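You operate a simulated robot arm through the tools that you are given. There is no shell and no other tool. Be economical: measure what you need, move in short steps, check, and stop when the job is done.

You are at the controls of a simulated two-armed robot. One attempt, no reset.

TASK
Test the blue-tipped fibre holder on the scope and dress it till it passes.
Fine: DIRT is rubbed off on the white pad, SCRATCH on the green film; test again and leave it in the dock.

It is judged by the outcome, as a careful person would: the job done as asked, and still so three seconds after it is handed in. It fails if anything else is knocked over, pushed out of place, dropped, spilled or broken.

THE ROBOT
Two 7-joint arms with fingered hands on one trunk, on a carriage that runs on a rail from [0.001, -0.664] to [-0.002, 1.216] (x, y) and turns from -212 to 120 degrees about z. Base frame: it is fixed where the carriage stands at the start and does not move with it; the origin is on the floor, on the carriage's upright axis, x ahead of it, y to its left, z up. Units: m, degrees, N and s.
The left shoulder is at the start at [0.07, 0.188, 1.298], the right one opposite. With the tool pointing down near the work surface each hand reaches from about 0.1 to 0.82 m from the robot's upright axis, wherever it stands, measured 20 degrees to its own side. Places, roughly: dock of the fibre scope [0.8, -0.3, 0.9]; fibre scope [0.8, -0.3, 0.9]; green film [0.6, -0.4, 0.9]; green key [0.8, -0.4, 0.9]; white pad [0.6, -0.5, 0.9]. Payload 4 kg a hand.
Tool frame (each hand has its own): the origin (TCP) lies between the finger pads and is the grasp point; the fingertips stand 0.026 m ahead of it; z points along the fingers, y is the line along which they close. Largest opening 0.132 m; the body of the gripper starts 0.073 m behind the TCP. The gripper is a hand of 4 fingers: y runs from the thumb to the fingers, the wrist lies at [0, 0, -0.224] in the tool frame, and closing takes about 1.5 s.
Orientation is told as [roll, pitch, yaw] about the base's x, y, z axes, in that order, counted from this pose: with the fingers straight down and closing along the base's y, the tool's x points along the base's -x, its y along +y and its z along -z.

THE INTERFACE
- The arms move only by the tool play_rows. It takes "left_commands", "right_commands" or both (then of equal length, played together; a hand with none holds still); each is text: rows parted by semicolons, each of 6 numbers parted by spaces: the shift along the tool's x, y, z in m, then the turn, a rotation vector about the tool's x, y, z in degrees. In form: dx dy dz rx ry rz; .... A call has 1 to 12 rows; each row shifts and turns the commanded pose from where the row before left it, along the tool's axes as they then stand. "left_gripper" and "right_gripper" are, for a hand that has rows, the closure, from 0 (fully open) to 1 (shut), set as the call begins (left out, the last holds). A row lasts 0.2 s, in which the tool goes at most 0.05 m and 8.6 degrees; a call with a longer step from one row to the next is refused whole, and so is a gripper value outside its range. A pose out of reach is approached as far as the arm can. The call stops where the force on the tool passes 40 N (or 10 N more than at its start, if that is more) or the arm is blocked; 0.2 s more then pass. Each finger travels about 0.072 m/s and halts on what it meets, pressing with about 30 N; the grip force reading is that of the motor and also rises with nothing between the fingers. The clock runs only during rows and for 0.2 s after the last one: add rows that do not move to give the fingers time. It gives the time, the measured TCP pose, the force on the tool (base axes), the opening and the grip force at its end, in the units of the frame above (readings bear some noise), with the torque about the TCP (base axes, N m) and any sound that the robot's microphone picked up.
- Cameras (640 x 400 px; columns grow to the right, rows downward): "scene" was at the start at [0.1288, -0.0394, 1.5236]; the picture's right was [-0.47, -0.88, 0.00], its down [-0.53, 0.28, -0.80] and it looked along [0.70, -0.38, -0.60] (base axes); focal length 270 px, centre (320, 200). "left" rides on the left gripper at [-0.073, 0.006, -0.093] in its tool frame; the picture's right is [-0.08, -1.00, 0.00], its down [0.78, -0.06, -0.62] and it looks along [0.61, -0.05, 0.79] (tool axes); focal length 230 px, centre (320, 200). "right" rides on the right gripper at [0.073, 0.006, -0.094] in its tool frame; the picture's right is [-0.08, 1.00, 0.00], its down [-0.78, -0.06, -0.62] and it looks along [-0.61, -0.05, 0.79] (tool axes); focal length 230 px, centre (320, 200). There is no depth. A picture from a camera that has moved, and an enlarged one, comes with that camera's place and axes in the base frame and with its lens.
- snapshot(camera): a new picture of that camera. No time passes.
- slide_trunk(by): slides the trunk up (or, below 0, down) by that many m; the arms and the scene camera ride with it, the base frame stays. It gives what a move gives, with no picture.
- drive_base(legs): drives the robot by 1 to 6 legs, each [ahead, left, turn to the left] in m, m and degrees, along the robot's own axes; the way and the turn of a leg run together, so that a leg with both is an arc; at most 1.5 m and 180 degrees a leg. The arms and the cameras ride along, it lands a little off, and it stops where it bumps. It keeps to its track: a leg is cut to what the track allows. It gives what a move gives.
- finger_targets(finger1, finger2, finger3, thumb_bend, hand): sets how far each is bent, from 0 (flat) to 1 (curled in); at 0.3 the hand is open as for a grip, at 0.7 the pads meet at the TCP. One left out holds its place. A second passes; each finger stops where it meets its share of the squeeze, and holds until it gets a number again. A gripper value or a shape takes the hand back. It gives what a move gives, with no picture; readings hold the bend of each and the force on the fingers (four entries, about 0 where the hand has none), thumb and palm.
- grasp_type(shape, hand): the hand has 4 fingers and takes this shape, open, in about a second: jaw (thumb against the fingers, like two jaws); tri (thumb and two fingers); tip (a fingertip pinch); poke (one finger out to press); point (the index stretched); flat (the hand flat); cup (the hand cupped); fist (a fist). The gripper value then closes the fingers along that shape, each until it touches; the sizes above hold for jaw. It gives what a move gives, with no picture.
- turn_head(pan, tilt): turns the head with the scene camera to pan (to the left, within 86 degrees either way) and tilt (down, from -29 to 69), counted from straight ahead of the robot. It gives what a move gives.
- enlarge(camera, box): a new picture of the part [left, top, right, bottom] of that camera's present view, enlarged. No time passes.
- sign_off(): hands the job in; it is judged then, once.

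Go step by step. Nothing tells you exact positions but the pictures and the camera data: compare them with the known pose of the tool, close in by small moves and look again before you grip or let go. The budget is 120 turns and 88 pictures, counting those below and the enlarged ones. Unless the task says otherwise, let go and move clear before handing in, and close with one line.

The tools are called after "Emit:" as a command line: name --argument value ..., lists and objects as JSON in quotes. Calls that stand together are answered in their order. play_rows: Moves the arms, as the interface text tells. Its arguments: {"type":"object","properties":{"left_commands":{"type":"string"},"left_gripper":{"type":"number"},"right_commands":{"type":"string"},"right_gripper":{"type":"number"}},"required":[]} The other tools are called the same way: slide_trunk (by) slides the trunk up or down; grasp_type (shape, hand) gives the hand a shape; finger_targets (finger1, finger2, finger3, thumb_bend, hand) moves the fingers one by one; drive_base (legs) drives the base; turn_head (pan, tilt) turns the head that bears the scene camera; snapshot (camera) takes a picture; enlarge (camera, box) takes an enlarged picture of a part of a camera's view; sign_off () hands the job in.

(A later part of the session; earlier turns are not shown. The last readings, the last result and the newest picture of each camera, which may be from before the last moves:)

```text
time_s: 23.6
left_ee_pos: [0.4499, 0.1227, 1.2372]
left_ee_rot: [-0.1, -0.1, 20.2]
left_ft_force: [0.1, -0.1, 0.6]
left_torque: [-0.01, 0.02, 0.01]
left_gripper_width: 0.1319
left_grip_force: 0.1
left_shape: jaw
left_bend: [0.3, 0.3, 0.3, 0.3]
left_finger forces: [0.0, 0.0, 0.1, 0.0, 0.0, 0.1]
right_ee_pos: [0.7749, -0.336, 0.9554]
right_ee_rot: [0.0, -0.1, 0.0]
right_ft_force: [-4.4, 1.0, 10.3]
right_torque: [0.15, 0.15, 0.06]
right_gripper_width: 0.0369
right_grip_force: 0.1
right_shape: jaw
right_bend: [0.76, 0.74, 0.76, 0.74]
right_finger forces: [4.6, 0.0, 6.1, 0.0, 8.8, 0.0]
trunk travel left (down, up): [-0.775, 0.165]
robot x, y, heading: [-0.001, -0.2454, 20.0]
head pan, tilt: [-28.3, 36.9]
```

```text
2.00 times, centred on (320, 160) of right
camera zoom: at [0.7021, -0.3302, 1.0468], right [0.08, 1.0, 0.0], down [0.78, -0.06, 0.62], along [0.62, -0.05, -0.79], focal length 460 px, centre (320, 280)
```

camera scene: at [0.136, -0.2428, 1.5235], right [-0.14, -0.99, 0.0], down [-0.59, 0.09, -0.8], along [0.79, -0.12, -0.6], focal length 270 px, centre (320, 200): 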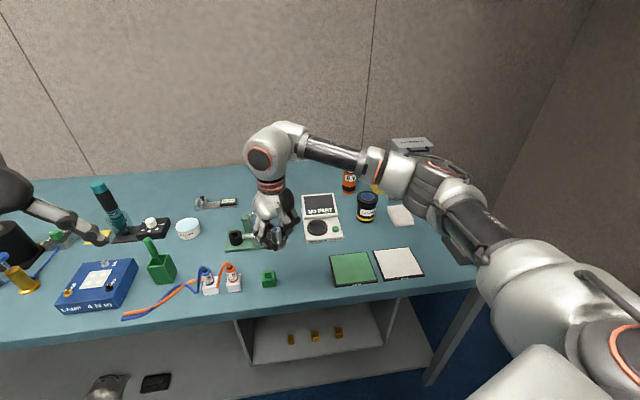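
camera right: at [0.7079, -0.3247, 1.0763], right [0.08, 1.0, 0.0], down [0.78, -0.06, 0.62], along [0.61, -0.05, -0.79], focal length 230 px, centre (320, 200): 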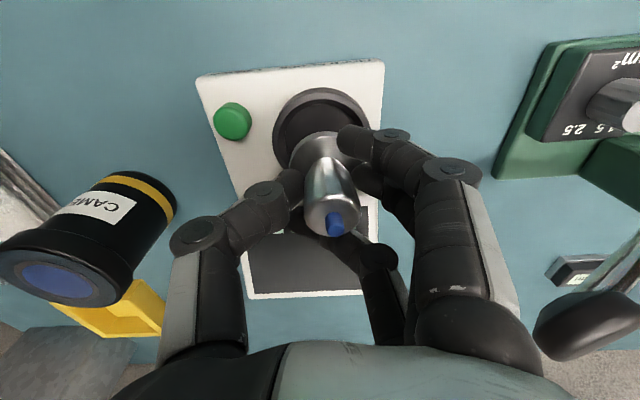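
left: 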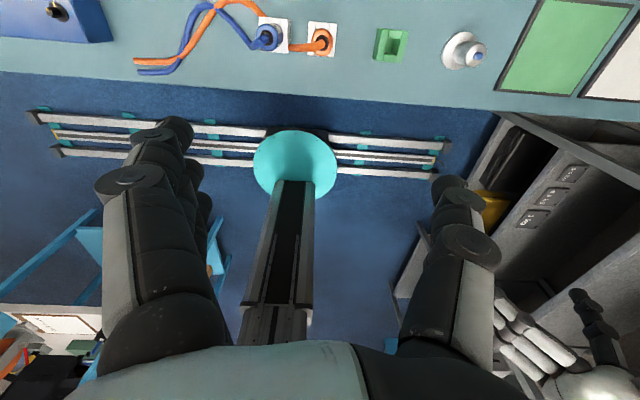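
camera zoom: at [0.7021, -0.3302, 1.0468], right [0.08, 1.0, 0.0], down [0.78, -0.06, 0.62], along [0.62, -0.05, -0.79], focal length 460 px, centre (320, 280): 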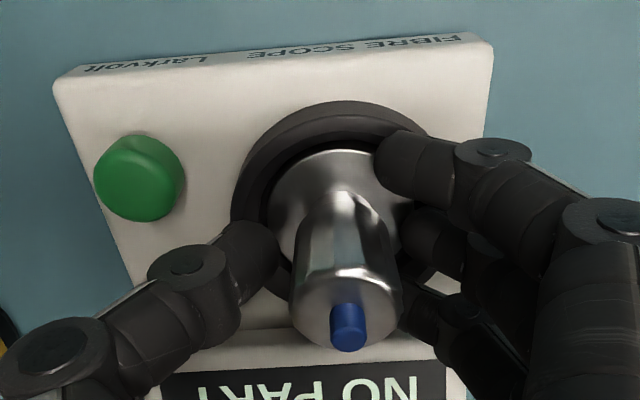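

The holder stands upright in the dock. I'll rise straight up and look.

Emit:
play_rows --right_commands "0 0 -0.008 0 0 0;0 0 -0.012 0 0 0;0 0 -0.02 0 0 0;0 0 -0.03 0 0 0;0 0 -0.03 0 0 0;0 0 0 0 0 0"

Emit:
enlarge --camera "scene" --box '[280, 170, 376, 230]'

Emit:
snapshot --camera "right"

```text
time_s: 25.0
left_ee_pos: [0.4519, 0.1219, 1.2365]
left_ee_rot: [-0.1, -0.1, 20.2]
left_ft_force: [0.2, 0.8, -0.3]
left_torque: [0.02, -0.01, 0.0]
left_gripper_width: 0.132
left_grip_force: 0.0
left_shape: jaw
left_bend: [0.3, 0.3, 0.3, 0.3]
left_finger forces: [0.0, 0.0, 0.0, 0.0, 0.1, 0.0]
right_ee_pos: [0.7778, -0.337, 1.0526]
right_ee_rot: [0.0, 0.0, 0.0]
right_ft_force: [-0.4, 0.0, -0.3]
right_torque: [0.05, 0.02, 0.01]
right_gripper_width: 0.0458
right_grip_force: 0.0
right_shape: jaw
right_bend: [0.74, 0.74, 0.74, 0.7]
right_finger forces: [0.0, 0.0, 0.0, 0.0, 0.0, 0.1]
trunk travel left (down, up): [-0.775, 0.165]
robot x, y, heading: [0.0019, -0.25, 20.1]
head pan, tilt: [-28.3, 36.9]
```

```text
6.67 times, centred on (328, 200) of scene
camera zoom: at [0.1361, -0.2427, 1.5235], right [-0.14, -0.99, 0.0], down [-0.59, 0.09, -0.8], along [0.79, -0.12, -0.6], focal length 1799 px, centre (267, 200)
```

zoom: 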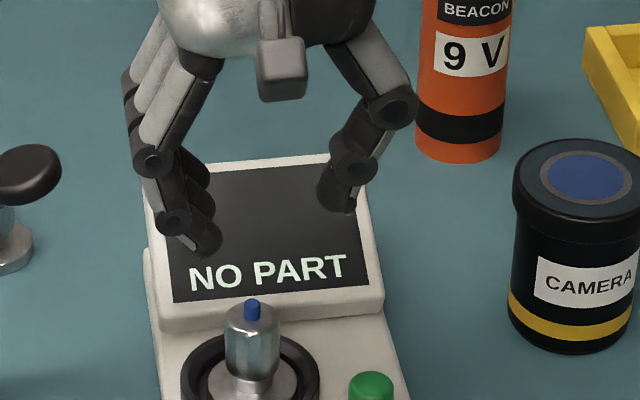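

```text
53 pictures are left
camera right: at [0.7041, -0.3313, 1.1452], right [0.08, 1.0, 0.0], down [0.79, -0.06, 0.62], along [0.61, -0.05, -0.79], focal length 230 px, centre (320, 200)
```

right: 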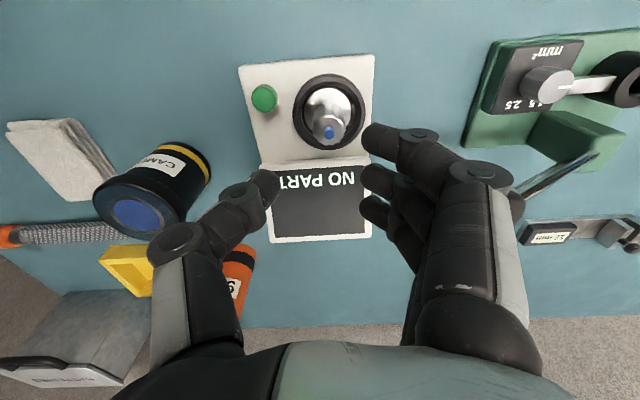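

The holder is seated in the dock and the screen still shows NO PART, so I'll press the green key. I'll move near it and shape the hand for poking.

Emit:
play_rows --right_commands "0.012 -0.025 -0.01 0 0 0;0.012 -0.025 0 0 0 0;0 0 0 0 0 0"

Emit:
grasp_type --hand "right" --shape "poke"

Emit:
snapshot --camera "right"

Emit:
enlarge --camera "scene" --box '[270, 160, 398, 240]'

```text
time_s: 25.8
left_ee_pos: [0.4526, 0.1232, 1.2363]
left_ee_rot: [0.0, 0.2, 20.1]
left_ft_force: [0.0, 0.5, -0.8]
left_torque: [-0.02, 0.05, 0.02]
left_gripper_width: 0.1321
left_grip_force: 0.0
left_shape: jaw
left_bend: [0.3, 0.3, 0.3, 0.3]
left_finger forces: [0.0, 0.1, 0.1, 0.0, 0.0, 0.0]
right_ee_pos: [0.7532, -0.3866, 1.0641]
right_ee_rot: [-0.1, -0.1, 0.1]
right_ft_force: [-0.3, 0.8, -0.1]
right_torque: [-0.03, 0.0, 0.0]
right_gripper_width: 0.0457
right_grip_force: 0.1
right_shape: jaw
right_bend: [0.74, 0.74, 0.74, 0.7]
right_finger forces: [0.0, 0.0, 0.1, 0.1, 0.0, 0.0]
trunk travel left (down, up): [-0.775, 0.165]
robot x, y, heading: [-0.003, -0.2503, 19.8]
head pan, tilt: [-28.3, 36.9]
```

```text
time_s: 26.7
left_ee_pos: [0.4518, 0.1227, 1.2373]
left_ee_rot: [0.1, -0.1, 20.2]
left_ft_force: [-0.4, -0.6, 0.0]
left_torque: [0.0, -0.02, 0.0]
left_gripper_width: 0.1318
left_grip_force: 0.1
left_shape: jaw
left_bend: [0.3, 0.3, 0.3, 0.3]
left_finger forces: [0.1, 0.1, 0.0, 0.0, 0.1, 0.0]
right_ee_pos: [0.7527, -0.388, 1.0641]
right_ee_rot: [0.0, 0.0, 0.0]
right_ft_force: [-0.5, -0.8, -1.1]
right_torque: [0.0, -0.01, -0.03]
right_gripper_width: 0.0001
right_grip_force: 0.0
right_shape: poke
right_bend: [1.0, 1.0, 1.0, 0.46]
right_finger forces: [0.0, 0.1, 0.0, 0.0, 0.0, 0.1]
trunk travel left (down, up): [-0.775, 0.165]
robot x, y, heading: [0.0013, -0.249, 19.9]
head pan, tilt: [-28.3, 36.9]
```

```text
52 pictures are left
camera right: at [0.6799, -0.3812, 1.1558], right [0.08, 1.0, 0.0], down [0.79, -0.06, 0.62], along [0.61, -0.05, -0.79], focal length 230 px, centre (320, 200)
```

right: 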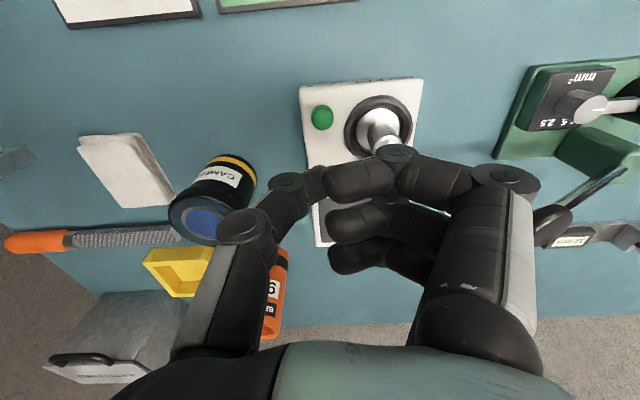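

```text
5.00 times, centred on (334, 200) of scene
camera zoom: at [0.1356, -0.2429, 1.5236], right [-0.14, -0.99, 0.0], down [-0.59, 0.09, -0.8], along [0.79, -0.12, -0.6], focal length 1349 px, centre (250, 200)
```

zoom: 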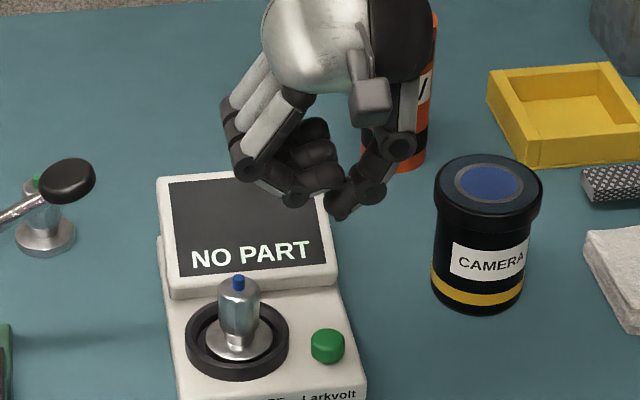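

The thumb pokes only a little past the curled fingers here. I'll try the "point" shape, which should reach further.

Emit:
grasp_type --hand "right" --shape "point"

Emit:
snapshot --camera "right"

Emit:
enlarge --camera "scene" --box '[270, 160, 398, 240]'

```text
time_s: 27.6
left_ee_pos: [0.4515, 0.1221, 1.2369]
left_ee_rot: [0.0, 0.0, 20.1]
left_ft_force: [0.3, 0.1, 0.7]
left_torque: [-0.01, 0.01, -0.02]
left_gripper_width: 0.132
left_grip_force: 0.0
left_shape: jaw
left_bend: [0.3, 0.3, 0.3, 0.3]
left_finger forces: [0.0, 0.1, 0.0, 0.0, 0.1, 0.0]
right_ee_pos: [0.7524, -0.3874, 1.0639]
right_ee_rot: [0.0, 0.0, 0.0]
right_ft_force: [0.1, -0.3, -0.1]
right_torque: [-0.01, 0.0, 0.0]
right_gripper_width: 0.1263
right_grip_force: 0.1
right_shape: point
right_bend: [0.28, 1.0, 1.0, 0.54]
right_finger forces: [0.0, 0.0, 0.1, 0.0, 0.0, 0.1]
trunk travel left (down, up): [-0.775, 0.165]
robot x, y, heading: [-0.0002, -0.2491, 20.0]
head pan, tilt: [-28.3, 36.9]
```

```text
50 pictures are left
camera right: at [0.68, -0.3809, 1.1557], right [0.08, 1.0, 0.0], down [0.79, -0.06, 0.62], along [0.61, -0.05, -0.79], focal length 230 px, centre (320, 200)
```

right: 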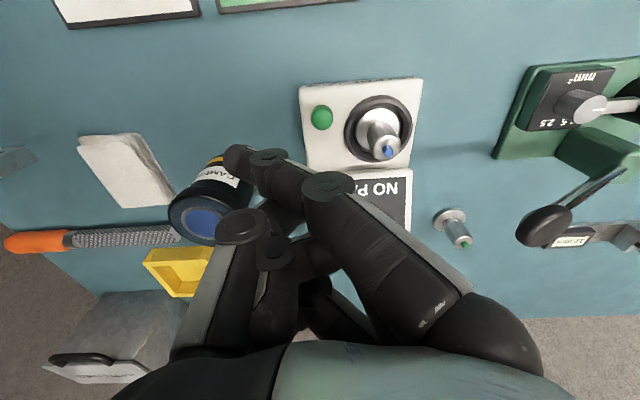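

```text
5.00 times, centred on (334, 200) of scene
camera zoom: at [0.1356, -0.2425, 1.5236], right [-0.14, -0.99, 0.0], down [-0.59, 0.09, -0.8], along [0.79, -0.12, -0.6], focal length 1349 px, centre (250, 200)
```

zoom: 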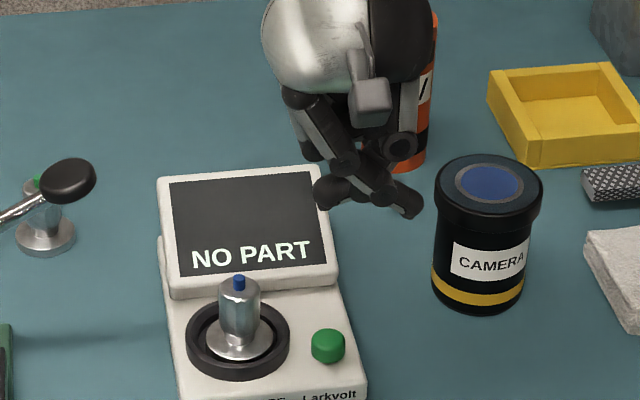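

The poke shape with the thumb protrudes better, but the curled fingers would overhang the holder. I'll go back to poke and turn the hand about 70°, so that the fingers hang towards the robot, away from the holder.

Emit:
grasp_type --hand "right" --shape "poke"

Emit:
play_rows --right_commands "0 0 0 0 0 -8;0 0 0 0 0 -8;0 0 0 0 0 -8;0 0 0 0 0 -8;0 0 0 0 0 -8;0 0 0 0 0 -8;0 0 0 0 0 -8;0 0 0 0 0 -8;0 0 0 0 0 -6;0 0 0 0 0 0"

Emit:
snapshot --camera "right"

Emit:
enlarge --camera "scene" --box '[256, 140, 416, 240]'

```text
time_s: 28.5
left_ee_pos: [0.4522, 0.1227, 1.2376]
left_ee_rot: [-0.1, -0.1, 20.1]
left_ft_force: [-0.8, -0.4, 0.5]
left_torque: [0.0, -0.02, 0.03]
left_gripper_width: 0.1317
left_grip_force: 0.2
left_shape: jaw
left_bend: [0.3, 0.3, 0.3, 0.3]
left_finger forces: [0.1, 0.0, 0.0, 0.1, 0.1, 0.0]
right_ee_pos: [0.752, -0.3875, 1.0646]
right_ee_rot: [0.0, 0.0, 0.0]
right_ft_force: [0.3, -0.3, -0.2]
right_torque: [-0.05, 0.02, 0.0]
right_gripper_width: 0.0
right_grip_force: 0.1
right_shape: poke
right_bend: [1.0, 1.0, 1.0, 0.46]
right_finger forces: [0.0, 0.0, 0.0, 0.1, 0.1, 0.1]
trunk travel left (down, up): [-0.775, 0.165]
robot x, y, heading: [-0.0027, -0.2468, 20.1]
head pan, tilt: [-28.3, 36.9]
```

```text
time_s: 30.7
left_ee_pos: [0.4519, 0.1223, 1.2371]
left_ee_rot: [0.0, 0.0, 20.1]
left_ft_force: [-1.2, -0.1, -0.5]
left_torque: [0.01, -0.01, 0.0]
left_gripper_width: 0.1317
left_grip_force: 0.0
left_shape: jaw
left_bend: [0.3, 0.3, 0.3, 0.3]
left_finger forces: [0.0, 0.1, 0.1, 0.1, 0.1, 0.0]
right_ee_pos: [0.7535, -0.3882, 1.0636]
right_ee_rot: [0.0, 0.0, 70.1]
right_ft_force: [0.6, -0.2, -0.2]
right_torque: [0.03, 0.0, -0.06]
right_gripper_width: 0.0
right_grip_force: 0.0
right_shape: poke
right_bend: [1.0, 1.0, 1.0, 0.46]
right_finger forces: [0.0, 0.0, 0.0, 0.0, 0.1, 0.0]
trunk travel left (down, up): [-0.775, 0.165]
robot x, y, heading: [-0.0006, -0.2509, 20.0]
head pan, tilt: [-28.3, 36.9]
```

```text
48 pictures are left
camera right: at [0.7232, -0.4533, 1.1557], right [-0.91, 0.41, 0.0], down [0.32, 0.72, 0.62], along [0.25, 0.56, -0.79], focal length 230 px, centre (320, 200)
```

right: 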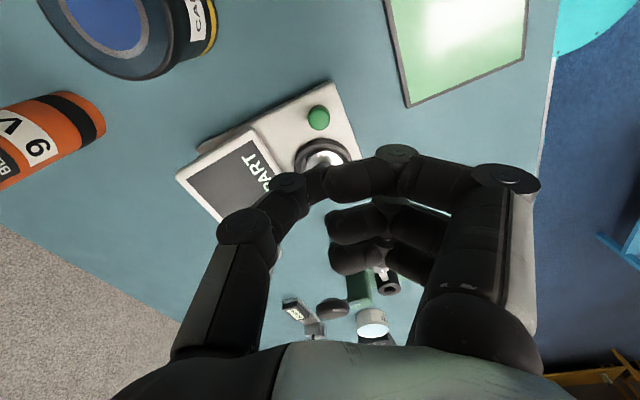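

```text
4.00 times, centred on (336, 190) of scene
camera zoom: at [0.1356, -0.2426, 1.5236], right [-0.14, -0.99, 0.0], down [-0.59, 0.09, -0.8], along [0.79, -0.12, -0.6], focal length 1079 px, centre (256, 240)
```

zoom: 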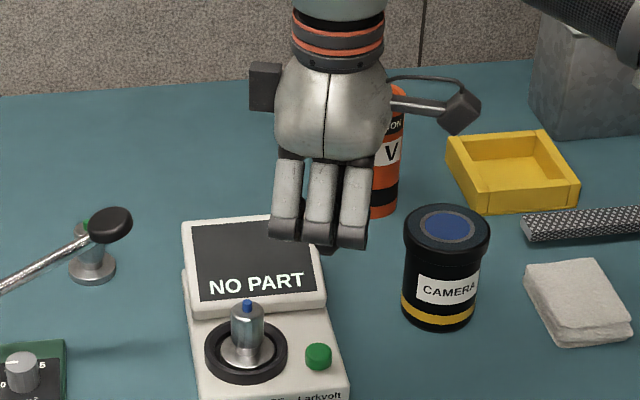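

The hand is turned and its fingers are clear of the holder. The key is at (0.755, -0.385) and I estimate the thumb tip slightly ahead of the TCP. I'll adjust, descend partway and look.

Emit:
play_rows --right_commands "0.009 0.0035 0.02 0 0 0;0 0 0.025 0 0 0;0 0 0.025 0 0 0;0 0 0 0 0 0"

Emit:
enlarge --camera "right" --box '[220, 50, 420, 250]'

Emit:
enlarge --camera "scene" --box '[280, 180, 376, 240]'

```text
time_s: 31.7
left_ee_pos: [0.4511, 0.1214, 1.2372]
left_ee_rot: [0.0, -0.1, 20.0]
left_ft_force: [0.8, -0.5, -0.1]
left_torque: [-0.01, 0.0, 0.02]
left_gripper_width: 0.1319
left_grip_force: 0.0
left_shape: jaw
left_bend: [0.3, 0.3, 0.3, 0.3]
left_finger forces: [0.0, 0.0, 0.0, 0.0, 0.0, 0.0]
right_ee_pos: [0.7477, -0.3937, 0.9937]
right_ee_rot: [0.0, 0.1, 70.1]
right_ft_force: [0.4, 0.2, 1.2]
right_torque: [-0.02, 0.05, -0.02]
right_gripper_width: 0.0001
right_grip_force: 0.0
right_shape: poke
right_bend: [1.0, 1.0, 1.0, 0.46]
right_finger forces: [0.1, 0.1, 0.0, 0.1, 0.1, 0.0]
trunk travel left (down, up): [-0.775, 0.165]
robot x, y, heading: [0.0001, -0.2482, 19.8]
head pan, tilt: [-28.3, 36.9]
```

```text
2.00 times, centred on (320, 150) of right
camera zoom: at [0.7165, -0.4598, 1.0858], right [-0.91, 0.41, 0.0], down [0.33, 0.72, 0.62], along [0.25, 0.56, -0.79], focal length 460 px, centre (320, 300)
```

zoom: 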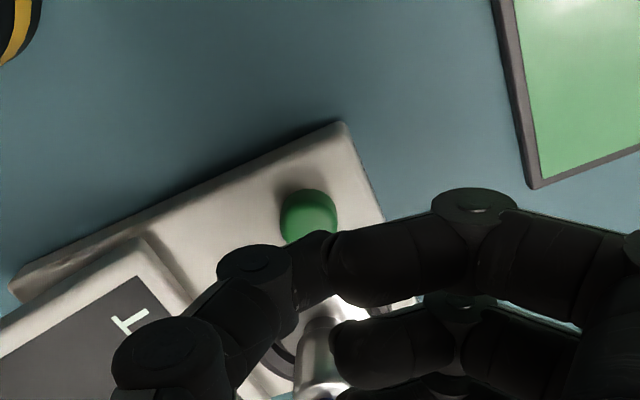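

```text
6.67 times, centred on (328, 210) of scene
camera zoom: at [0.1352, -0.2429, 1.5236], right [-0.14, -0.99, 0.0], down [-0.59, 0.09, -0.8], along [0.79, -0.12, -0.6], focal length 1799 px, centre (267, 133)
```

zoom: 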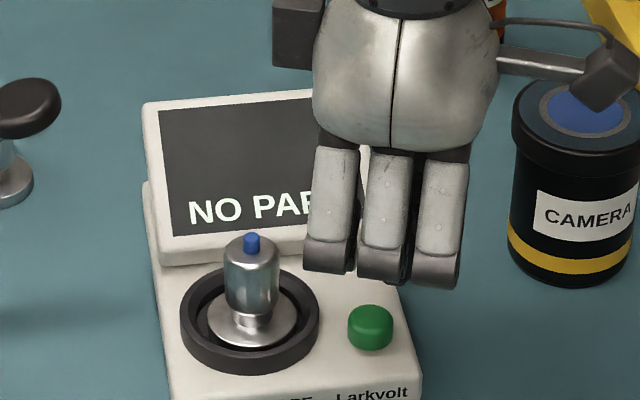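

The thumb tip looks lined up with the key to within a few mm. I'll descend with small steps until I feel it.

Emit:
play_rows --right_commands "0 0 0.01 0 0 0;0 0 0.008 0 0 0;0 0 0.004 0 0 0;0 0 0.003 0 0 0;0 0 0 0 0 0"

Emit:
enlarge --camera "scene" --box '[280, 180, 376, 240]'

```text
time_s: 32.9
left_ee_pos: [0.4518, 0.1215, 1.2364]
left_ee_rot: [-0.1, 0.0, 20.1]
left_ft_force: [-0.4, 0.0, -0.4]
left_torque: [0.0, 0.02, 0.0]
left_gripper_width: 0.1318
left_grip_force: 0.1
left_shape: jaw
left_bend: [0.3, 0.3, 0.3, 0.3]
left_finger forces: [0.0, 0.0, 0.0, 0.0, 0.1, 0.1]
right_ee_pos: [0.7461, -0.3944, 0.9688]
right_ee_rot: [0.0, 0.0, 69.9]
right_ft_force: [0.3, -0.4, 0.0]
right_torque: [-0.03, -0.04, -0.01]
right_gripper_width: 0.0
right_grip_force: 0.0
right_shape: poke
right_bend: [1.0, 1.0, 1.0, 0.46]
right_finger forces: [0.0, 0.0, 0.0, 0.1, 0.0, 0.0]
trunk travel left (down, up): [-0.775, 0.165]
robot x, y, heading: [-0.0028, -0.2479, 20.0]
head pan, tilt: [-28.3, 36.9]
```

```text
6.67 times, centred on (328, 210) of scene
camera zoom: at [0.1355, -0.2427, 1.5236], right [-0.14, -0.99, 0.0], down [-0.59, 0.09, -0.8], along [0.79, -0.12, -0.6], focal length 1799 px, centre (267, 133)
```

zoom: 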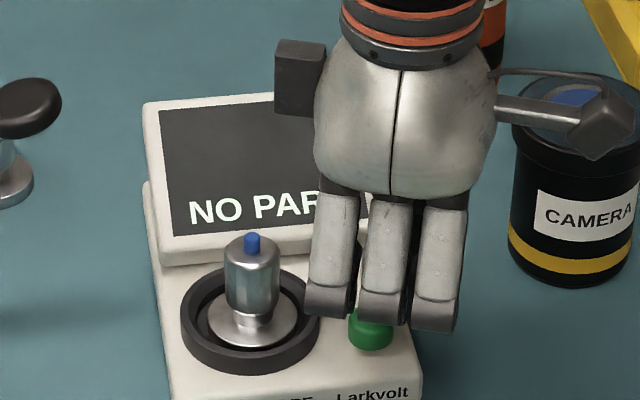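

No contact yet. I'll continue in small steps.

Emit:
play_rows --right_commands "0 0 0.004 0 0 0;0 0 0.003 0 0 0;0 0 0.003 0 0 0;0 0 0 0 0 0"

```text
time_s: 33.9
left_ee_pos: [0.4506, 0.1225, 1.2369]
left_ee_rot: [-0.1, -0.1, 20.0]
left_ft_force: [0.2, 0.4, 1.4]
left_torque: [0.02, -0.01, -0.01]
left_gripper_width: 0.1318
left_grip_force: 0.0
left_shape: jaw
left_bend: [0.3, 0.3, 0.3, 0.3]
left_finger forces: [0.1, 0.0, 0.0, 0.1, 0.0, 0.1]
right_ee_pos: [0.7474, -0.3953, 0.9598]
right_ee_rot: [0.0, 0.0, 69.9]
right_ft_force: [0.2, -0.2, 2.1]
right_torque: [0.01, -0.01, 0.04]
right_gripper_width: 0.0
right_grip_force: 0.0
right_shape: poke
right_bend: [1.0, 1.0, 1.0, 0.46]
right_finger forces: [0.1, 0.0, 0.1, 0.0, 2.2, 0.0]
trunk travel left (down, up): [-0.775, 0.165]
robot x, y, heading: [-0.0008, -0.2515, 20.1]
head pan, tilt: [-28.3, 36.9]
heard: click
```

A click was heard. I'll lift off the key and read the screen.

Emit:
play_rows --right_commands "0 0 -0.02 0 0 0;0 0 -0.04 0 0 0;0 0 -0.04 0 0 0;0 0 0 0 0 0"

Emit:
enlarge --camera "scene" --box '[280, 180, 376, 240]'

```text
time_s: 34.9
left_ee_pos: [0.4513, 0.1221, 1.237]
left_ee_rot: [0.0, 0.0, 20.1]
left_ft_force: [-0.1, 0.4, 0.2]
left_torque: [0.01, 0.0, 0.02]
left_gripper_width: 0.1321
left_grip_force: 0.1
left_shape: jaw
left_bend: [0.3, 0.3, 0.3, 0.3]
left_finger forces: [0.1, 0.1, 0.1, 0.1, 0.0, 0.1]
right_ee_pos: [0.7477, -0.3953, 1.0569]
right_ee_rot: [0.0, -0.1, 70.1]
right_ft_force: [0.0, 0.3, -0.1]
right_torque: [0.01, 0.02, -0.01]
right_gripper_width: 0.0
right_grip_force: 0.2
right_shape: poke
right_bend: [1.0, 1.0, 1.0, 0.46]
right_finger forces: [0.0, 0.0, 0.0, 0.0, 0.0, 0.0]
trunk travel left (down, up): [-0.775, 0.165]
robot x, y, heading: [0.0023, -0.2513, 19.9]
head pan, tilt: [-28.3, 36.9]
```

```text
6.67 times, centred on (328, 210) of scene
camera zoom: at [0.1362, -0.2428, 1.5235], right [-0.14, -0.99, 0.0], down [-0.59, 0.09, -0.8], along [0.79, -0.12, -0.6], focal length 1799 px, centre (267, 133)
```

zoom: 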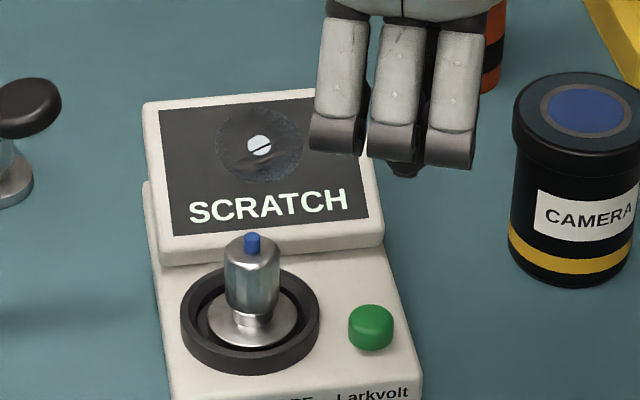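

The test says SCRATCH, so it goes on the green film. I'll turn the hand back, take the "tri" shape for a steadier cylinder grip and position above the holder.

Emit:
play_rows --right_commands "0 0 0 0 0 8;0 0 0 0 0 8;0 0 0 0 0 8;0 0 0 0 0 8;0 0 0 0 0 8;0 0 0 0 0 8;0 0 0 0 0 8;0 0 0 0 0 8;0 0 0 0 0 6;-0.013 0.033 0 0 0 0;-0.013 0.033 0 0 0 0;0 0 0 0 0 0"

Emit:
grasp_type --hand "right" --shape "tri"

Emit:
snapshot --camera "right"

```text
time_s: 37.5
left_ee_pos: [0.451, 0.1207, 1.2369]
left_ee_rot: [0.1, 0.0, 20.0]
left_ft_force: [0.3, -0.1, -0.3]
left_torque: [-0.01, -0.03, -0.04]
left_gripper_width: 0.132
left_grip_force: 0.1
left_shape: jaw
left_bend: [0.3, 0.3, 0.3, 0.3]
left_finger forces: [0.0, 0.1, 0.0, 0.0, 0.0, 0.0]
right_ee_pos: [0.7732, -0.3301, 1.0596]
right_ee_rot: [0.2, 0.1, 0.0]
right_ft_force: [0.4, -1.3, -0.3]
right_torque: [0.03, 0.03, -0.03]
right_gripper_width: 0.0
right_grip_force: 0.1
right_shape: poke
right_bend: [1.0, 1.0, 1.0, 0.46]
right_finger forces: [0.0, 0.0, 0.0, 0.1, 0.0, 0.0]
trunk travel left (down, up): [-0.775, 0.165]
robot x, y, heading: [-0.001, -0.2492, 20.1]
head pan, tilt: [-28.3, 36.9]
```

```text
time_s: 38.4
left_ee_pos: [0.4517, 0.1205, 1.2392]
left_ee_rot: [0.0, -0.1, 19.9]
left_ft_force: [-0.2, 1.0, 0.5]
left_torque: [0.02, -0.04, -0.01]
left_gripper_width: 0.1319
left_grip_force: 0.1
left_shape: jaw
left_bend: [0.3, 0.3, 0.3, 0.3]
left_finger forces: [0.0, 0.0, 0.0, 0.2, 0.0, 0.1]
right_ee_pos: [0.7726, -0.3308, 1.0588]
right_ee_rot: [0.0, 0.0, -0.1]
right_ft_force: [-3.1, -9.1, -0.5]
right_torque: [-0.14, 0.09, 0.06]
right_gripper_width: 0.1317
right_grip_force: 0.1
right_shape: tri
right_bend: [0.3, 0.3, 0.2, 0.3]
right_finger forces: [0.1, 0.1, 10.0, 0.0, 0.1, 0.0]
trunk travel left (down, up): [-0.775, 0.165]
robot x, y, heading: [-0.002, -0.2463, 20.0]
head pan, tilt: [-28.3, 36.9]
```

```text
42 pictures are left
camera right: at [0.699, -0.3238, 1.1509], right [0.08, 1.0, 0.0], down [0.78, -0.06, 0.62], along [0.62, -0.05, -0.79], focal length 230 px, centre (320, 200)
```

right: 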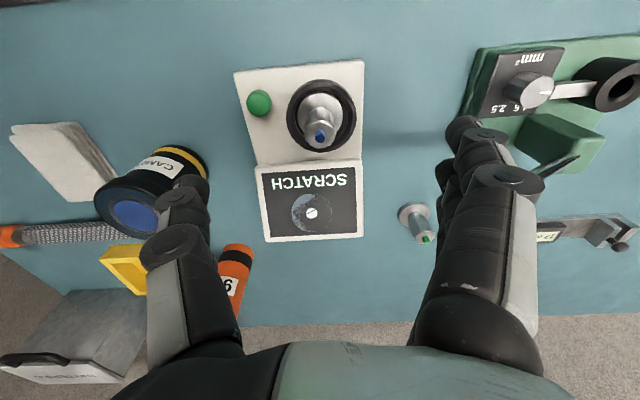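

Finger 3 presses something on its left, probably the crimper's lever knob. I'll draw the fingers back in at once.

Emit:
play_rows --right_commands "0 0 -0.005 0 0 0;0 0 -0.01 0 0 0;0 0 0 0 0 0;0 0 0 0 0 0" --right_gripper 0.4

Emit:
snapshot --camera "right"

Emit:
snapshot --camera "scene"

```text
time_s: 39.4
left_ee_pos: [0.4523, 0.1222, 1.2383]
left_ee_rot: [0.1, -0.1, 20.0]
left_ft_force: [0.8, -0.6, 0.5]
left_torque: [0.01, 0.02, -0.02]
left_gripper_width: 0.132
left_grip_force: 0.1
left_shape: jaw
left_bend: [0.3, 0.3, 0.3, 0.3]
left_finger forces: [0.0, 0.0, 0.1, 0.0, 0.0, 0.0]
right_ee_pos: [0.7735, -0.3288, 1.0743]
right_ee_rot: [-0.1, 0.0, 0.2]
right_ft_force: [-0.1, -0.1, -1.0]
right_torque: [0.01, -0.02, 0.04]
right_gripper_width: 0.0797
right_grip_force: 0.0
right_shape: tri
right_bend: [0.71, 0.71, 0.0, 0.7]
right_finger forces: [0.0, 0.0, 0.1, 0.0, 0.0, 0.1]
trunk travel left (down, up): [-0.775, 0.165]
robot x, y, heading: [0.0052, -0.2519, 20.0]
head pan, tilt: [-28.3, 36.9]
```

```text
41 pictures are left
camera right: at [0.6997, -0.3219, 1.1656], right [0.08, 1.0, 0.0], down [0.78, -0.06, 0.62], along [0.61, -0.05, -0.79], focal length 230 px, centre (320, 200)
```

right: 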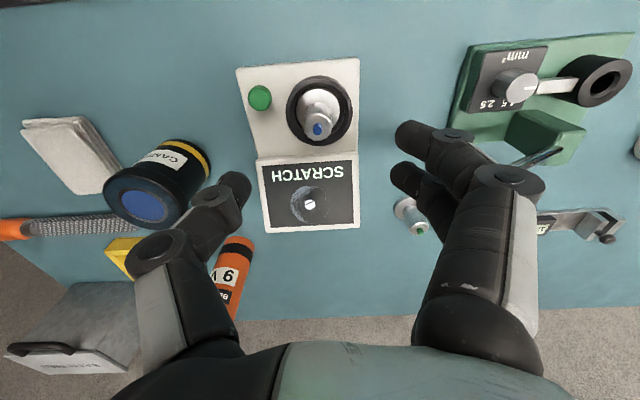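

```text
40 pictures are left
camera scene: at [0.1353, -0.2429, 1.5236], right [-0.14, -0.99, 0.0], down [-0.59, 0.09, -0.8], along [0.79, -0.12, -0.6], focal length 270 px, centre (320, 200)
```

scene: 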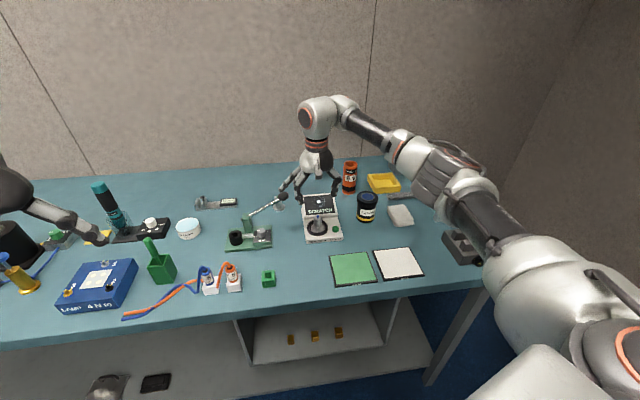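

Emit:
enlarge --camera "scene" --box '[215, 170, 375, 270]'

```text
4.00 times, centred on (295, 220) of scene
camera zoom: at [0.1353, -0.2429, 1.5236], right [-0.14, -0.99, 0.0], down [-0.59, 0.09, -0.8], along [0.79, -0.12, -0.6], focal length 1079 px, centre (420, 120)
```

zoom: 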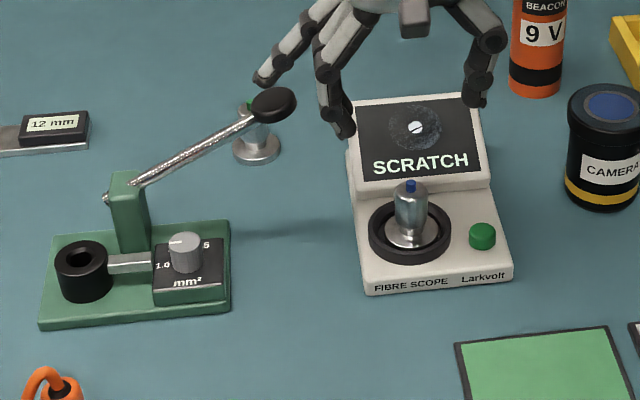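

The crimper seems unmoved. Tri leaves the third finger sticking out, so I'll rise, shift clear and go back to jaw, half closed.

Emit:
play_rows --right_commands "0 -0.03 -0.02 0 0 0;0 0 -0.02 0 0 0;0 0 0 0 0 0"

Emit:
grasp_type --hand "right" --shape "jaw"

Emit:
play_rows --right_commands "0 0 0 0 0 0;0 0 0 0 0 0;0 0 0 0 0 0;0 0.029 0.02 0 0 0;0 0 0.03 0 0 0;0 0 0 0 0 0" --right_gripper 0.55

Emit:
snapshot --camera "right"

```text
time_s: 40.2
left_ee_pos: [0.4517, 0.124, 1.2357]
left_ee_rot: [0.0, 0.1, 20.1]
left_ft_force: [0.4, 0.0, 0.6]
left_torque: [0.01, -0.03, 0.01]
left_gripper_width: 0.1319
left_grip_force: 0.1
left_shape: jaw
left_bend: [0.3, 0.3, 0.3, 0.3]
left_finger forces: [0.0, 0.1, 0.0, 0.0, 0.0, 0.0]
right_ee_pos: [0.7735, -0.3586, 1.1133]
right_ee_rot: [0.0, 0.1, 0.2]
right_ft_force: [0.1, 0.3, -0.7]
right_torque: [-0.01, -0.02, -0.05]
right_gripper_width: 0.0797
right_grip_force: 0.1
right_shape: tri
right_bend: [0.71, 0.71, 0.0, 0.7]
right_finger forces: [0.0, 0.0, 0.0, 0.0, 0.0, 0.0]
trunk travel left (down, up): [-0.775, 0.165]
robot x, y, heading: [-0.0015, -0.2498, 20.1]
head pan, tilt: [-28.3, 36.9]
```

```text
time_s: 41.1
left_ee_pos: [0.4517, 0.1221, 1.2376]
left_ee_rot: [-0.1, -0.1, 20.2]
left_ft_force: [-0.1, -0.1, 0.3]
left_torque: [0.04, 0.01, -0.02]
left_gripper_width: 0.1318
left_grip_force: 0.1
left_shape: jaw
left_bend: [0.3, 0.3, 0.3, 0.3]
left_finger forces: [0.0, 0.1, 0.1, 0.0, 0.0, 0.0]
right_ee_pos: [0.7717, -0.3596, 1.1136]
right_ee_rot: [0.0, 0.1, 0.0]
right_ft_force: [0.3, 0.7, -0.3]
right_torque: [0.01, 0.0, -0.02]
right_gripper_width: 0.1319
right_grip_force: 0.1
right_shape: jaw
right_bend: [0.3, 0.3, 0.3, 0.3]
right_finger forces: [0.0, 0.1, 0.0, 0.0, 0.1, 0.1]
trunk travel left (down, up): [-0.775, 0.165]
robot x, y, heading: [0.004, -0.25, 20.0]
head pan, tilt: [-28.3, 36.9]
```

```text
time_s: 42.5
left_ee_pos: [0.4516, 0.1213, 1.2378]
left_ee_rot: [0.0, 0.0, 20.0]
left_ft_force: [-0.6, -0.4, 1.0]
left_torque: [0.02, 0.0, 0.0]
left_gripper_width: 0.132
left_grip_force: 0.1
left_shape: jaw
left_bend: [0.3, 0.3, 0.3, 0.3]
left_finger forces: [0.0, 0.0, 0.1, 0.0, 0.0, 0.1]
right_ee_pos: [0.7718, -0.3294, 1.0637]
right_ee_rot: [-0.1, 0.0, 0.0]
right_ft_force: [0.3, -0.4, 0.0]
right_torque: [-0.02, -0.02, -0.01]
right_gripper_width: 0.0599
right_grip_force: 0.1
right_shape: jaw
right_bend: [0.73, 0.73, 0.73, 0.7]
right_finger forces: [0.1, 0.0, 0.1, 0.0, 0.1, 0.0]
trunk travel left (down, up): [-0.775, 0.165]
robot x, y, heading: [-0.0019, -0.2487, 20.0]
head pan, tilt: [-28.3, 36.9]
```

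```text
38 pictures are left
camera right: at [0.6994, -0.3234, 1.1557], right [0.08, 1.0, 0.0], down [0.78, -0.06, 0.62], along [0.62, -0.05, -0.79], focal length 230 px, centre (320, 200)
```

right: 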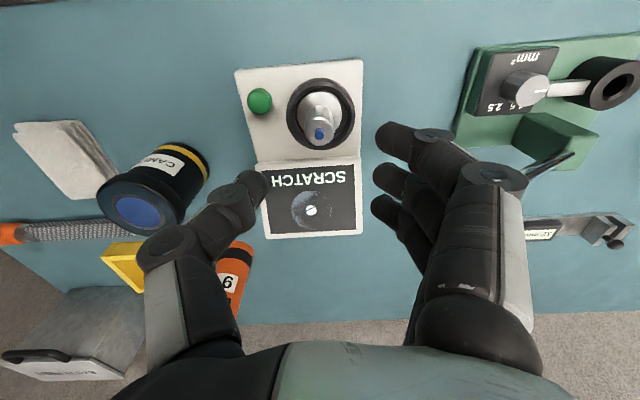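

The holder axis is at about (0.775, -0.330). I'll descend around it to z ≈ 0.952.

Emit:
play_rows --right_commands "-0.003 -0.0005 0.03 0 0 0;0 0 0.03 0 0 0;0 0 0.03 0 0 0;0 0 0.012 0 0 0;0 0 0.008 0 0 0;0 0 0 0 0 0"

Emit:
enlarge --camera "right" --box '[220, 60, 420, 260]'

Emit:
enlarge --camera "scene" --box '[280, 180, 376, 240]'

```text
time_s: 43.9
left_ee_pos: [0.4496, 0.1215, 1.2377]
left_ee_rot: [-0.1, -0.1, 20.1]
left_ft_force: [0.5, 0.4, -0.2]
left_torque: [-0.04, 0.02, 0.0]
left_gripper_width: 0.1315
left_grip_force: 0.0
left_shape: jaw
left_bend: [0.3, 0.3, 0.3, 0.3]
left_finger forces: [0.0, 0.0, 0.0, 0.0, 0.0, 0.0]
right_ee_pos: [0.7743, -0.3306, 0.9557]
right_ee_rot: [0.0, -0.1, 0.0]
right_ft_force: [1.2, 0.2, 14.3]
right_torque: [0.35, -0.07, -0.03]
right_gripper_width: 0.0601
right_grip_force: 0.0
right_shape: jaw
right_bend: [0.73, 0.75, 0.73, 0.7]
right_finger forces: [0.1, 11.8, 0.0, 0.0, 1.7, 0.0]
trunk travel left (down, up): [-0.775, 0.165]
robot x, y, heading: [0.0036, -0.2488, 20.0]
head pan, tilt: [-28.3, 36.9]
```

```text
2.00 times, centred on (320, 160) of right
camera zoom: at [0.7013, -0.3233, 1.0474], right [0.08, 1.0, 0.0], down [0.78, -0.06, 0.62], along [0.62, -0.05, -0.79], focal length 460 px, centre (320, 280)
```

zoom: 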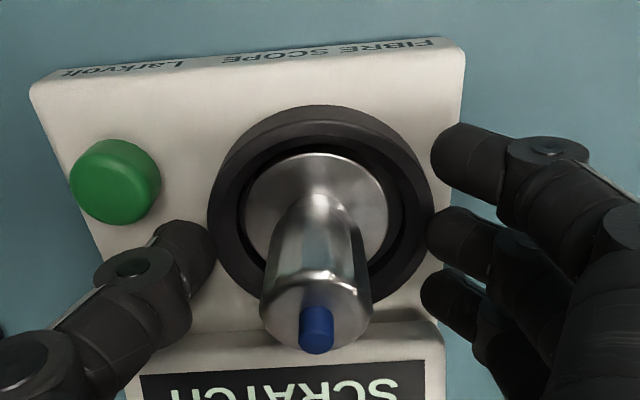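

```text
6.67 times, centred on (328, 210) of scene
camera zoom: at [0.134, -0.2423, 1.524], right [-0.14, -0.99, 0.0], down [-0.59, 0.09, -0.8], along [0.79, -0.12, -0.6], focal length 1799 px, centre (267, 133)
```

zoom: 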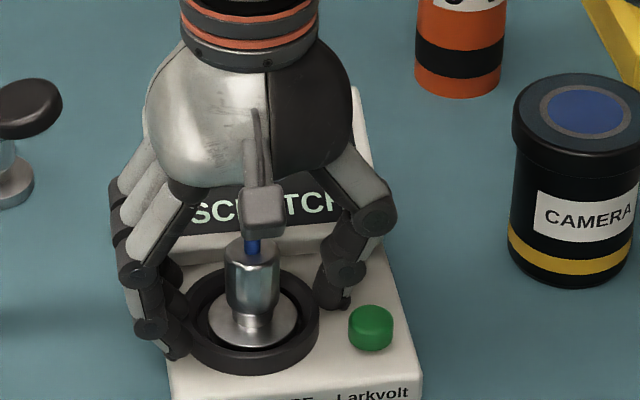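

The fingertips touch the dock rim at this height, which also explains the earlier slip. I'll rise 6 mm, so the grip is higher on the body, and close.

Emit:
play_rows --right_commands "0 0 -0.009 0 0 0;0 0 0 0 0 0"

Emit:
play_rows --right_commands "0 0 0 0 0 0;0 0 0 0 0 0;0 0 0 0 0 0;0 0 0 0 0 0;0 0 0 0 0 0;0 0 0 0 0 0" --right_gripper 1

Emit:
enlarge --camera "right" --box '[220, 60, 420, 260]'

```text
time_s: 44.5
left_ee_pos: [0.4519, 0.1226, 1.2376]
left_ee_rot: [0.1, 0.1, 20.1]
left_ft_force: [0.5, -0.8, 1.1]
left_torque: [0.0, 0.0, 0.03]
left_gripper_width: 0.1319
left_grip_force: 0.1
left_shape: jaw
left_bend: [0.3, 0.3, 0.3, 0.3]
left_finger forces: [0.1, 0.0, 0.1, 0.0, 0.1, 0.0]
right_ee_pos: [0.7759, -0.3317, 0.9636]
right_ee_rot: [0.0, 0.1, 0.2]
right_ft_force: [-0.2, -1.1, 0.4]
right_torque: [-0.01, 0.0, 0.01]
right_gripper_width: 0.06
right_grip_force: 0.0
right_shape: jaw
right_bend: [0.73, 0.73, 0.73, 0.7]
right_finger forces: [0.1, 0.1, 0.0, 0.0, 0.1, 0.0]
trunk travel left (down, up): [-0.775, 0.165]
robot x, y, heading: [0.0037, -0.2455, 20.2]
head pan, tilt: [-28.3, 36.9]
```

```text
time_s: 45.9
left_ee_pos: [0.4516, 0.1223, 1.2373]
left_ee_rot: [0.0, 0.0, 20.2]
left_ft_force: [0.7, -0.4, 0.1]
left_torque: [-0.02, 0.0, 0.03]
left_gripper_width: 0.132
left_grip_force: 0.1
left_shape: jaw
left_bend: [0.3, 0.3, 0.3, 0.3]
left_finger forces: [0.0, 0.1, 0.0, 0.0, 0.0, 0.0]
right_ee_pos: [0.7757, -0.331, 0.9637]
right_ee_rot: [0.0, 0.0, 0.0]
right_ft_force: [2.4, -4.1, 5.9]
right_torque: [-0.03, -0.09, 0.01]
right_gripper_width: 0.0057
right_grip_force: 29.7
right_shape: jaw
right_bend: [0.68, 0.71, 0.68, 0.71]
right_finger forces: [2.5, 15.4, 0.0, 0.1, 22.7, 0.0]
trunk travel left (down, up): [-0.775, 0.165]
robot x, y, heading: [0.0016, -0.2475, 19.9]
head pan, tilt: [-28.3, 36.9]
```

```text
2.00 times, centred on (320, 160) of right
camera zoom: at [0.7022, -0.325, 1.0553], right [0.08, 1.0, 0.0], down [0.78, -0.06, 0.62], along [0.62, -0.05, -0.79], focal length 460 px, centre (320, 280)
```

zoom: 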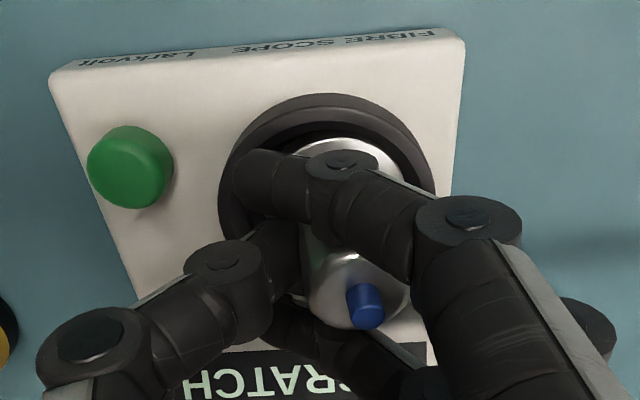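

The front finger has slipped past the body. I'll reopen, shift so the body sits between fingers 1 and 2 as in the first good grip, and close again.

Emit:
play_rows --right_commands "0 0 0 0 0 0;0 0 0 0 0 0;0 0 0 0 0 0;0 0 0 0 0 0;-0.007 0 0 0 0 0;0 0 0 0 0 0" --right_gripper 0.55

Emit:
enlarge --camera "right" --box '[220, 60, 420, 260]'

Emit:
play_rows --right_commands "0 0 0 0 0 0;0 0 0 0 0 0;0 0 0 0 0 0;0 0 0 0 0 0;0 0 0 0 0 0;0 0 0 0 0 0" --right_gripper 1

Emit:
enlarge --camera "right" --box '[220, 60, 420, 260]'

```text
time_s: 47.3
left_ee_pos: [0.4521, 0.122, 1.2374]
left_ee_rot: [0.0, 0.0, 20.1]
left_ft_force: [0.1, -0.4, -0.2]
left_torque: [0.0, 0.02, 0.01]
left_gripper_width: 0.132
left_grip_force: 0.1
left_shape: jaw
left_bend: [0.3, 0.3, 0.3, 0.3]
left_finger forces: [0.0, 0.0, 0.0, 0.0, 0.0, 0.1]
right_ee_pos: [0.7828, -0.331, 0.9633]
right_ee_rot: [0.0, 0.0, 0.0]
right_ft_force: [0.1, -0.6, 1.2]
right_torque: [0.02, 0.03, -0.02]
right_gripper_width: 0.0588
right_grip_force: 0.0
right_shape: jaw
right_bend: [0.73, 0.73, 0.73, 0.7]
right_finger forces: [0.1, 0.0, 0.1, 0.0, 0.0, 0.0]
trunk travel left (down, up): [-0.775, 0.165]
robot x, y, heading: [-0.0002, -0.2491, 20.0]
head pan, tilt: [-28.3, 36.9]
```

```text
2.00 times, centred on (320, 160) of right
camera zoom: at [0.7095, -0.3242, 1.0549], right [0.08, 1.0, 0.0], down [0.79, -0.06, 0.62], along [0.61, -0.05, -0.79], focal length 460 px, centre (320, 280)
```

zoom: 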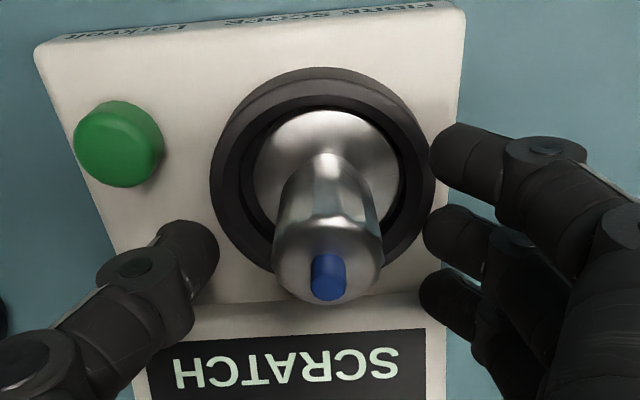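

```text
time_s: 48.7
left_ee_pos: [0.4521, 0.1224, 1.2371]
left_ee_rot: [0.0, 0.0, 20.1]
left_ft_force: [0.1, 0.1, -0.8]
left_torque: [0.03, -0.02, 0.0]
left_gripper_width: 0.1319
left_grip_force: 0.0
left_shape: jaw
left_bend: [0.3, 0.3, 0.3, 0.3]
left_finger forces: [0.1, 0.0, 0.0, 0.0, 0.0, 0.0]
right_ee_pos: [0.7823, -0.3303, 0.9633]
right_ee_rot: [0.0, -0.1, 0.0]
right_ft_force: [1.0, 0.6, 2.4]
right_torque: [0.09, 0.08, -0.02]
right_gripper_width: 0.0075
right_grip_force: 30.2
right_shape: jaw
right_bend: [0.71, 0.72, 0.68, 0.71]
right_finger forces: [15.9, 8.4, 0.0, 0.0, 26.4, 0.0]
trunk travel left (down, up): [-0.775, 0.165]
robot x, y, heading: [-0.0002, -0.2463, 20.0]
head pan, tilt: [-28.3, 36.9]
```

```text
2.00 times, centred on (320, 160) of right
camera zoom: at [0.7094, -0.3238, 1.0553], right [0.08, 1.0, 0.0], down [0.78, -0.06, 0.62], along [0.62, -0.05, -0.79], focal length 460 px, centre (320, 280)
```

zoom: 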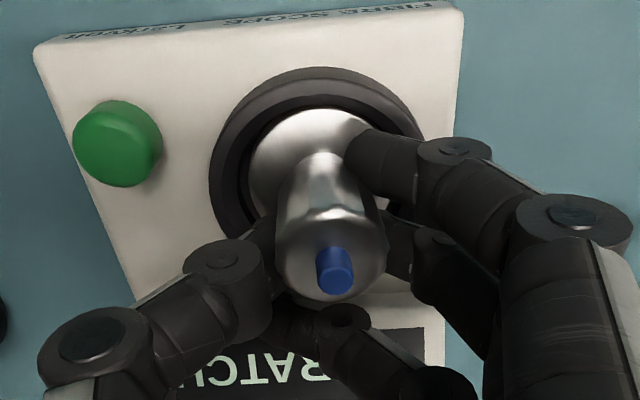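

The grip is good, with two fingers against the thumb and the holder upright. I'll lift it and carry it over the green film, whose centre is at about (0.612, -0.411).

Emit:
play_rows --right_commands "0 0 -0.01 0 0 0;0 0 -0.03 0 0 0;0 0 -0.03 0 0 0;0.04 -0.02 0 0 0 0;0.04 -0.02 0 0 0 0;0.04 -0.02 0 0 0 0;0.043 -0.021 0 0 0 0;0 0 0.03 0 0 0;0 0 0 0 0 0"

Emit:
snapshot --camera "right"

Emit:
enlarge --camera "scene" --box '[290, 200, 450, 300]'

```text
time_s: 50.7
left_ee_pos: [0.4517, 0.1245, 1.2369]
left_ee_rot: [0.0, 0.0, 20.0]
left_ft_force: [0.0, 0.2, -0.2]
left_torque: [-0.01, -0.03, 0.01]
left_gripper_width: 0.1321
left_grip_force: 0.1
left_shape: jaw
left_bend: [0.3, 0.3, 0.3, 0.3]
left_finger forces: [0.0, 0.0, 0.0, 0.0, 0.0, 0.0]
right_ee_pos: [0.6187, -0.4118, 1.0025]
right_ee_rot: [-0.1, 0.0, 0.0]
right_ft_force: [-0.1, 0.3, -0.2]
right_torque: [0.01, -0.03, -0.01]
right_gripper_width: 0.0072
right_grip_force: 29.9
right_shape: jaw
right_bend: [0.71, 0.71, 0.68, 0.71]
right_finger forces: [16.4, 9.2, 0.0, 0.0, 25.8, 0.0]
trunk travel left (down, up): [-0.775, 0.165]
robot x, y, heading: [0.0025, -0.2462, 20.2]
head pan, tilt: [-28.3, 36.9]
```

```text
32 pictures are left
camera right: at [0.5462, -0.4039, 1.0937], right [0.08, 1.0, 0.0], down [0.78, -0.06, 0.62], along [0.61, -0.05, -0.79], focal length 230 px, centre (320, 200)
```

right: 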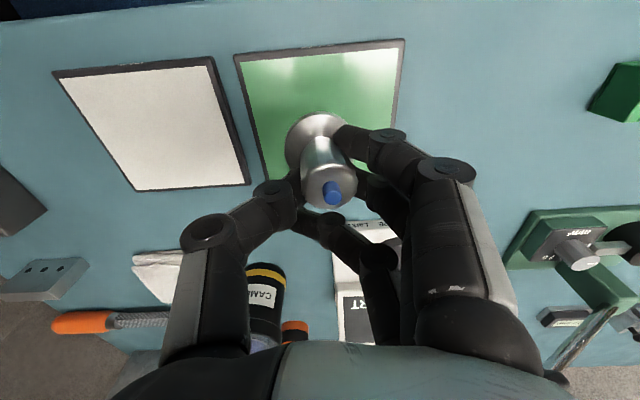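

```text
4.00 times, centred on (370, 250) of scene
camera zoom: at [0.1356, -0.2421, 1.5236], right [-0.14, -0.99, 0.0], down [-0.59, 0.09, -0.8], along [0.79, -0.12, -0.6], focal length 1079 px, centre (120, 0)
```

zoom: 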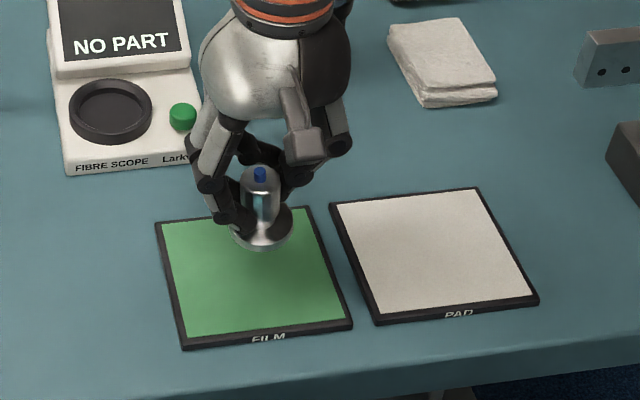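

The holder is over the film, which spans x 0.56–0.673 and y -0.345 to -0.469. I'll lower to contact.

Emit:
play_rows --right_commands "0 0 0.025 0 0 0;0 0 0.02 0 0 0;0 0 0.004 0 0 0;0 0 0.004 0 0 0;0 0 0 0 0 0"

```text
time_s: 51.9
left_ee_pos: [0.4526, 0.1226, 1.2372]
left_ee_rot: [0.0, 0.0, 20.1]
left_ft_force: [-0.4, 0.8, -0.3]
left_torque: [0.04, 0.01, -0.04]
left_gripper_width: 0.132
left_grip_force: 0.1
left_shape: jaw
left_bend: [0.3, 0.3, 0.3, 0.3]
left_finger forces: [0.0, 0.0, 0.1, 0.1, 0.1, 0.0]
right_ee_pos: [0.6185, -0.4105, 0.9495]
right_ee_rot: [0.1, -0.1, 0.0]
right_ft_force: [-0.4, -0.6, 4.0]
right_torque: [0.05, 0.1, 0.01]
right_gripper_width: 0.007
right_grip_force: 29.6
right_shape: jaw
right_bend: [0.71, 0.71, 0.68, 0.71]
right_finger forces: [16.7, 9.1, 0.1, 0.0, 27.0, 0.0]
trunk travel left (down, up): [-0.775, 0.165]
robot x, y, heading: [0.0036, -0.2524, 20.1]
head pan, tilt: [-28.3, 36.9]
```

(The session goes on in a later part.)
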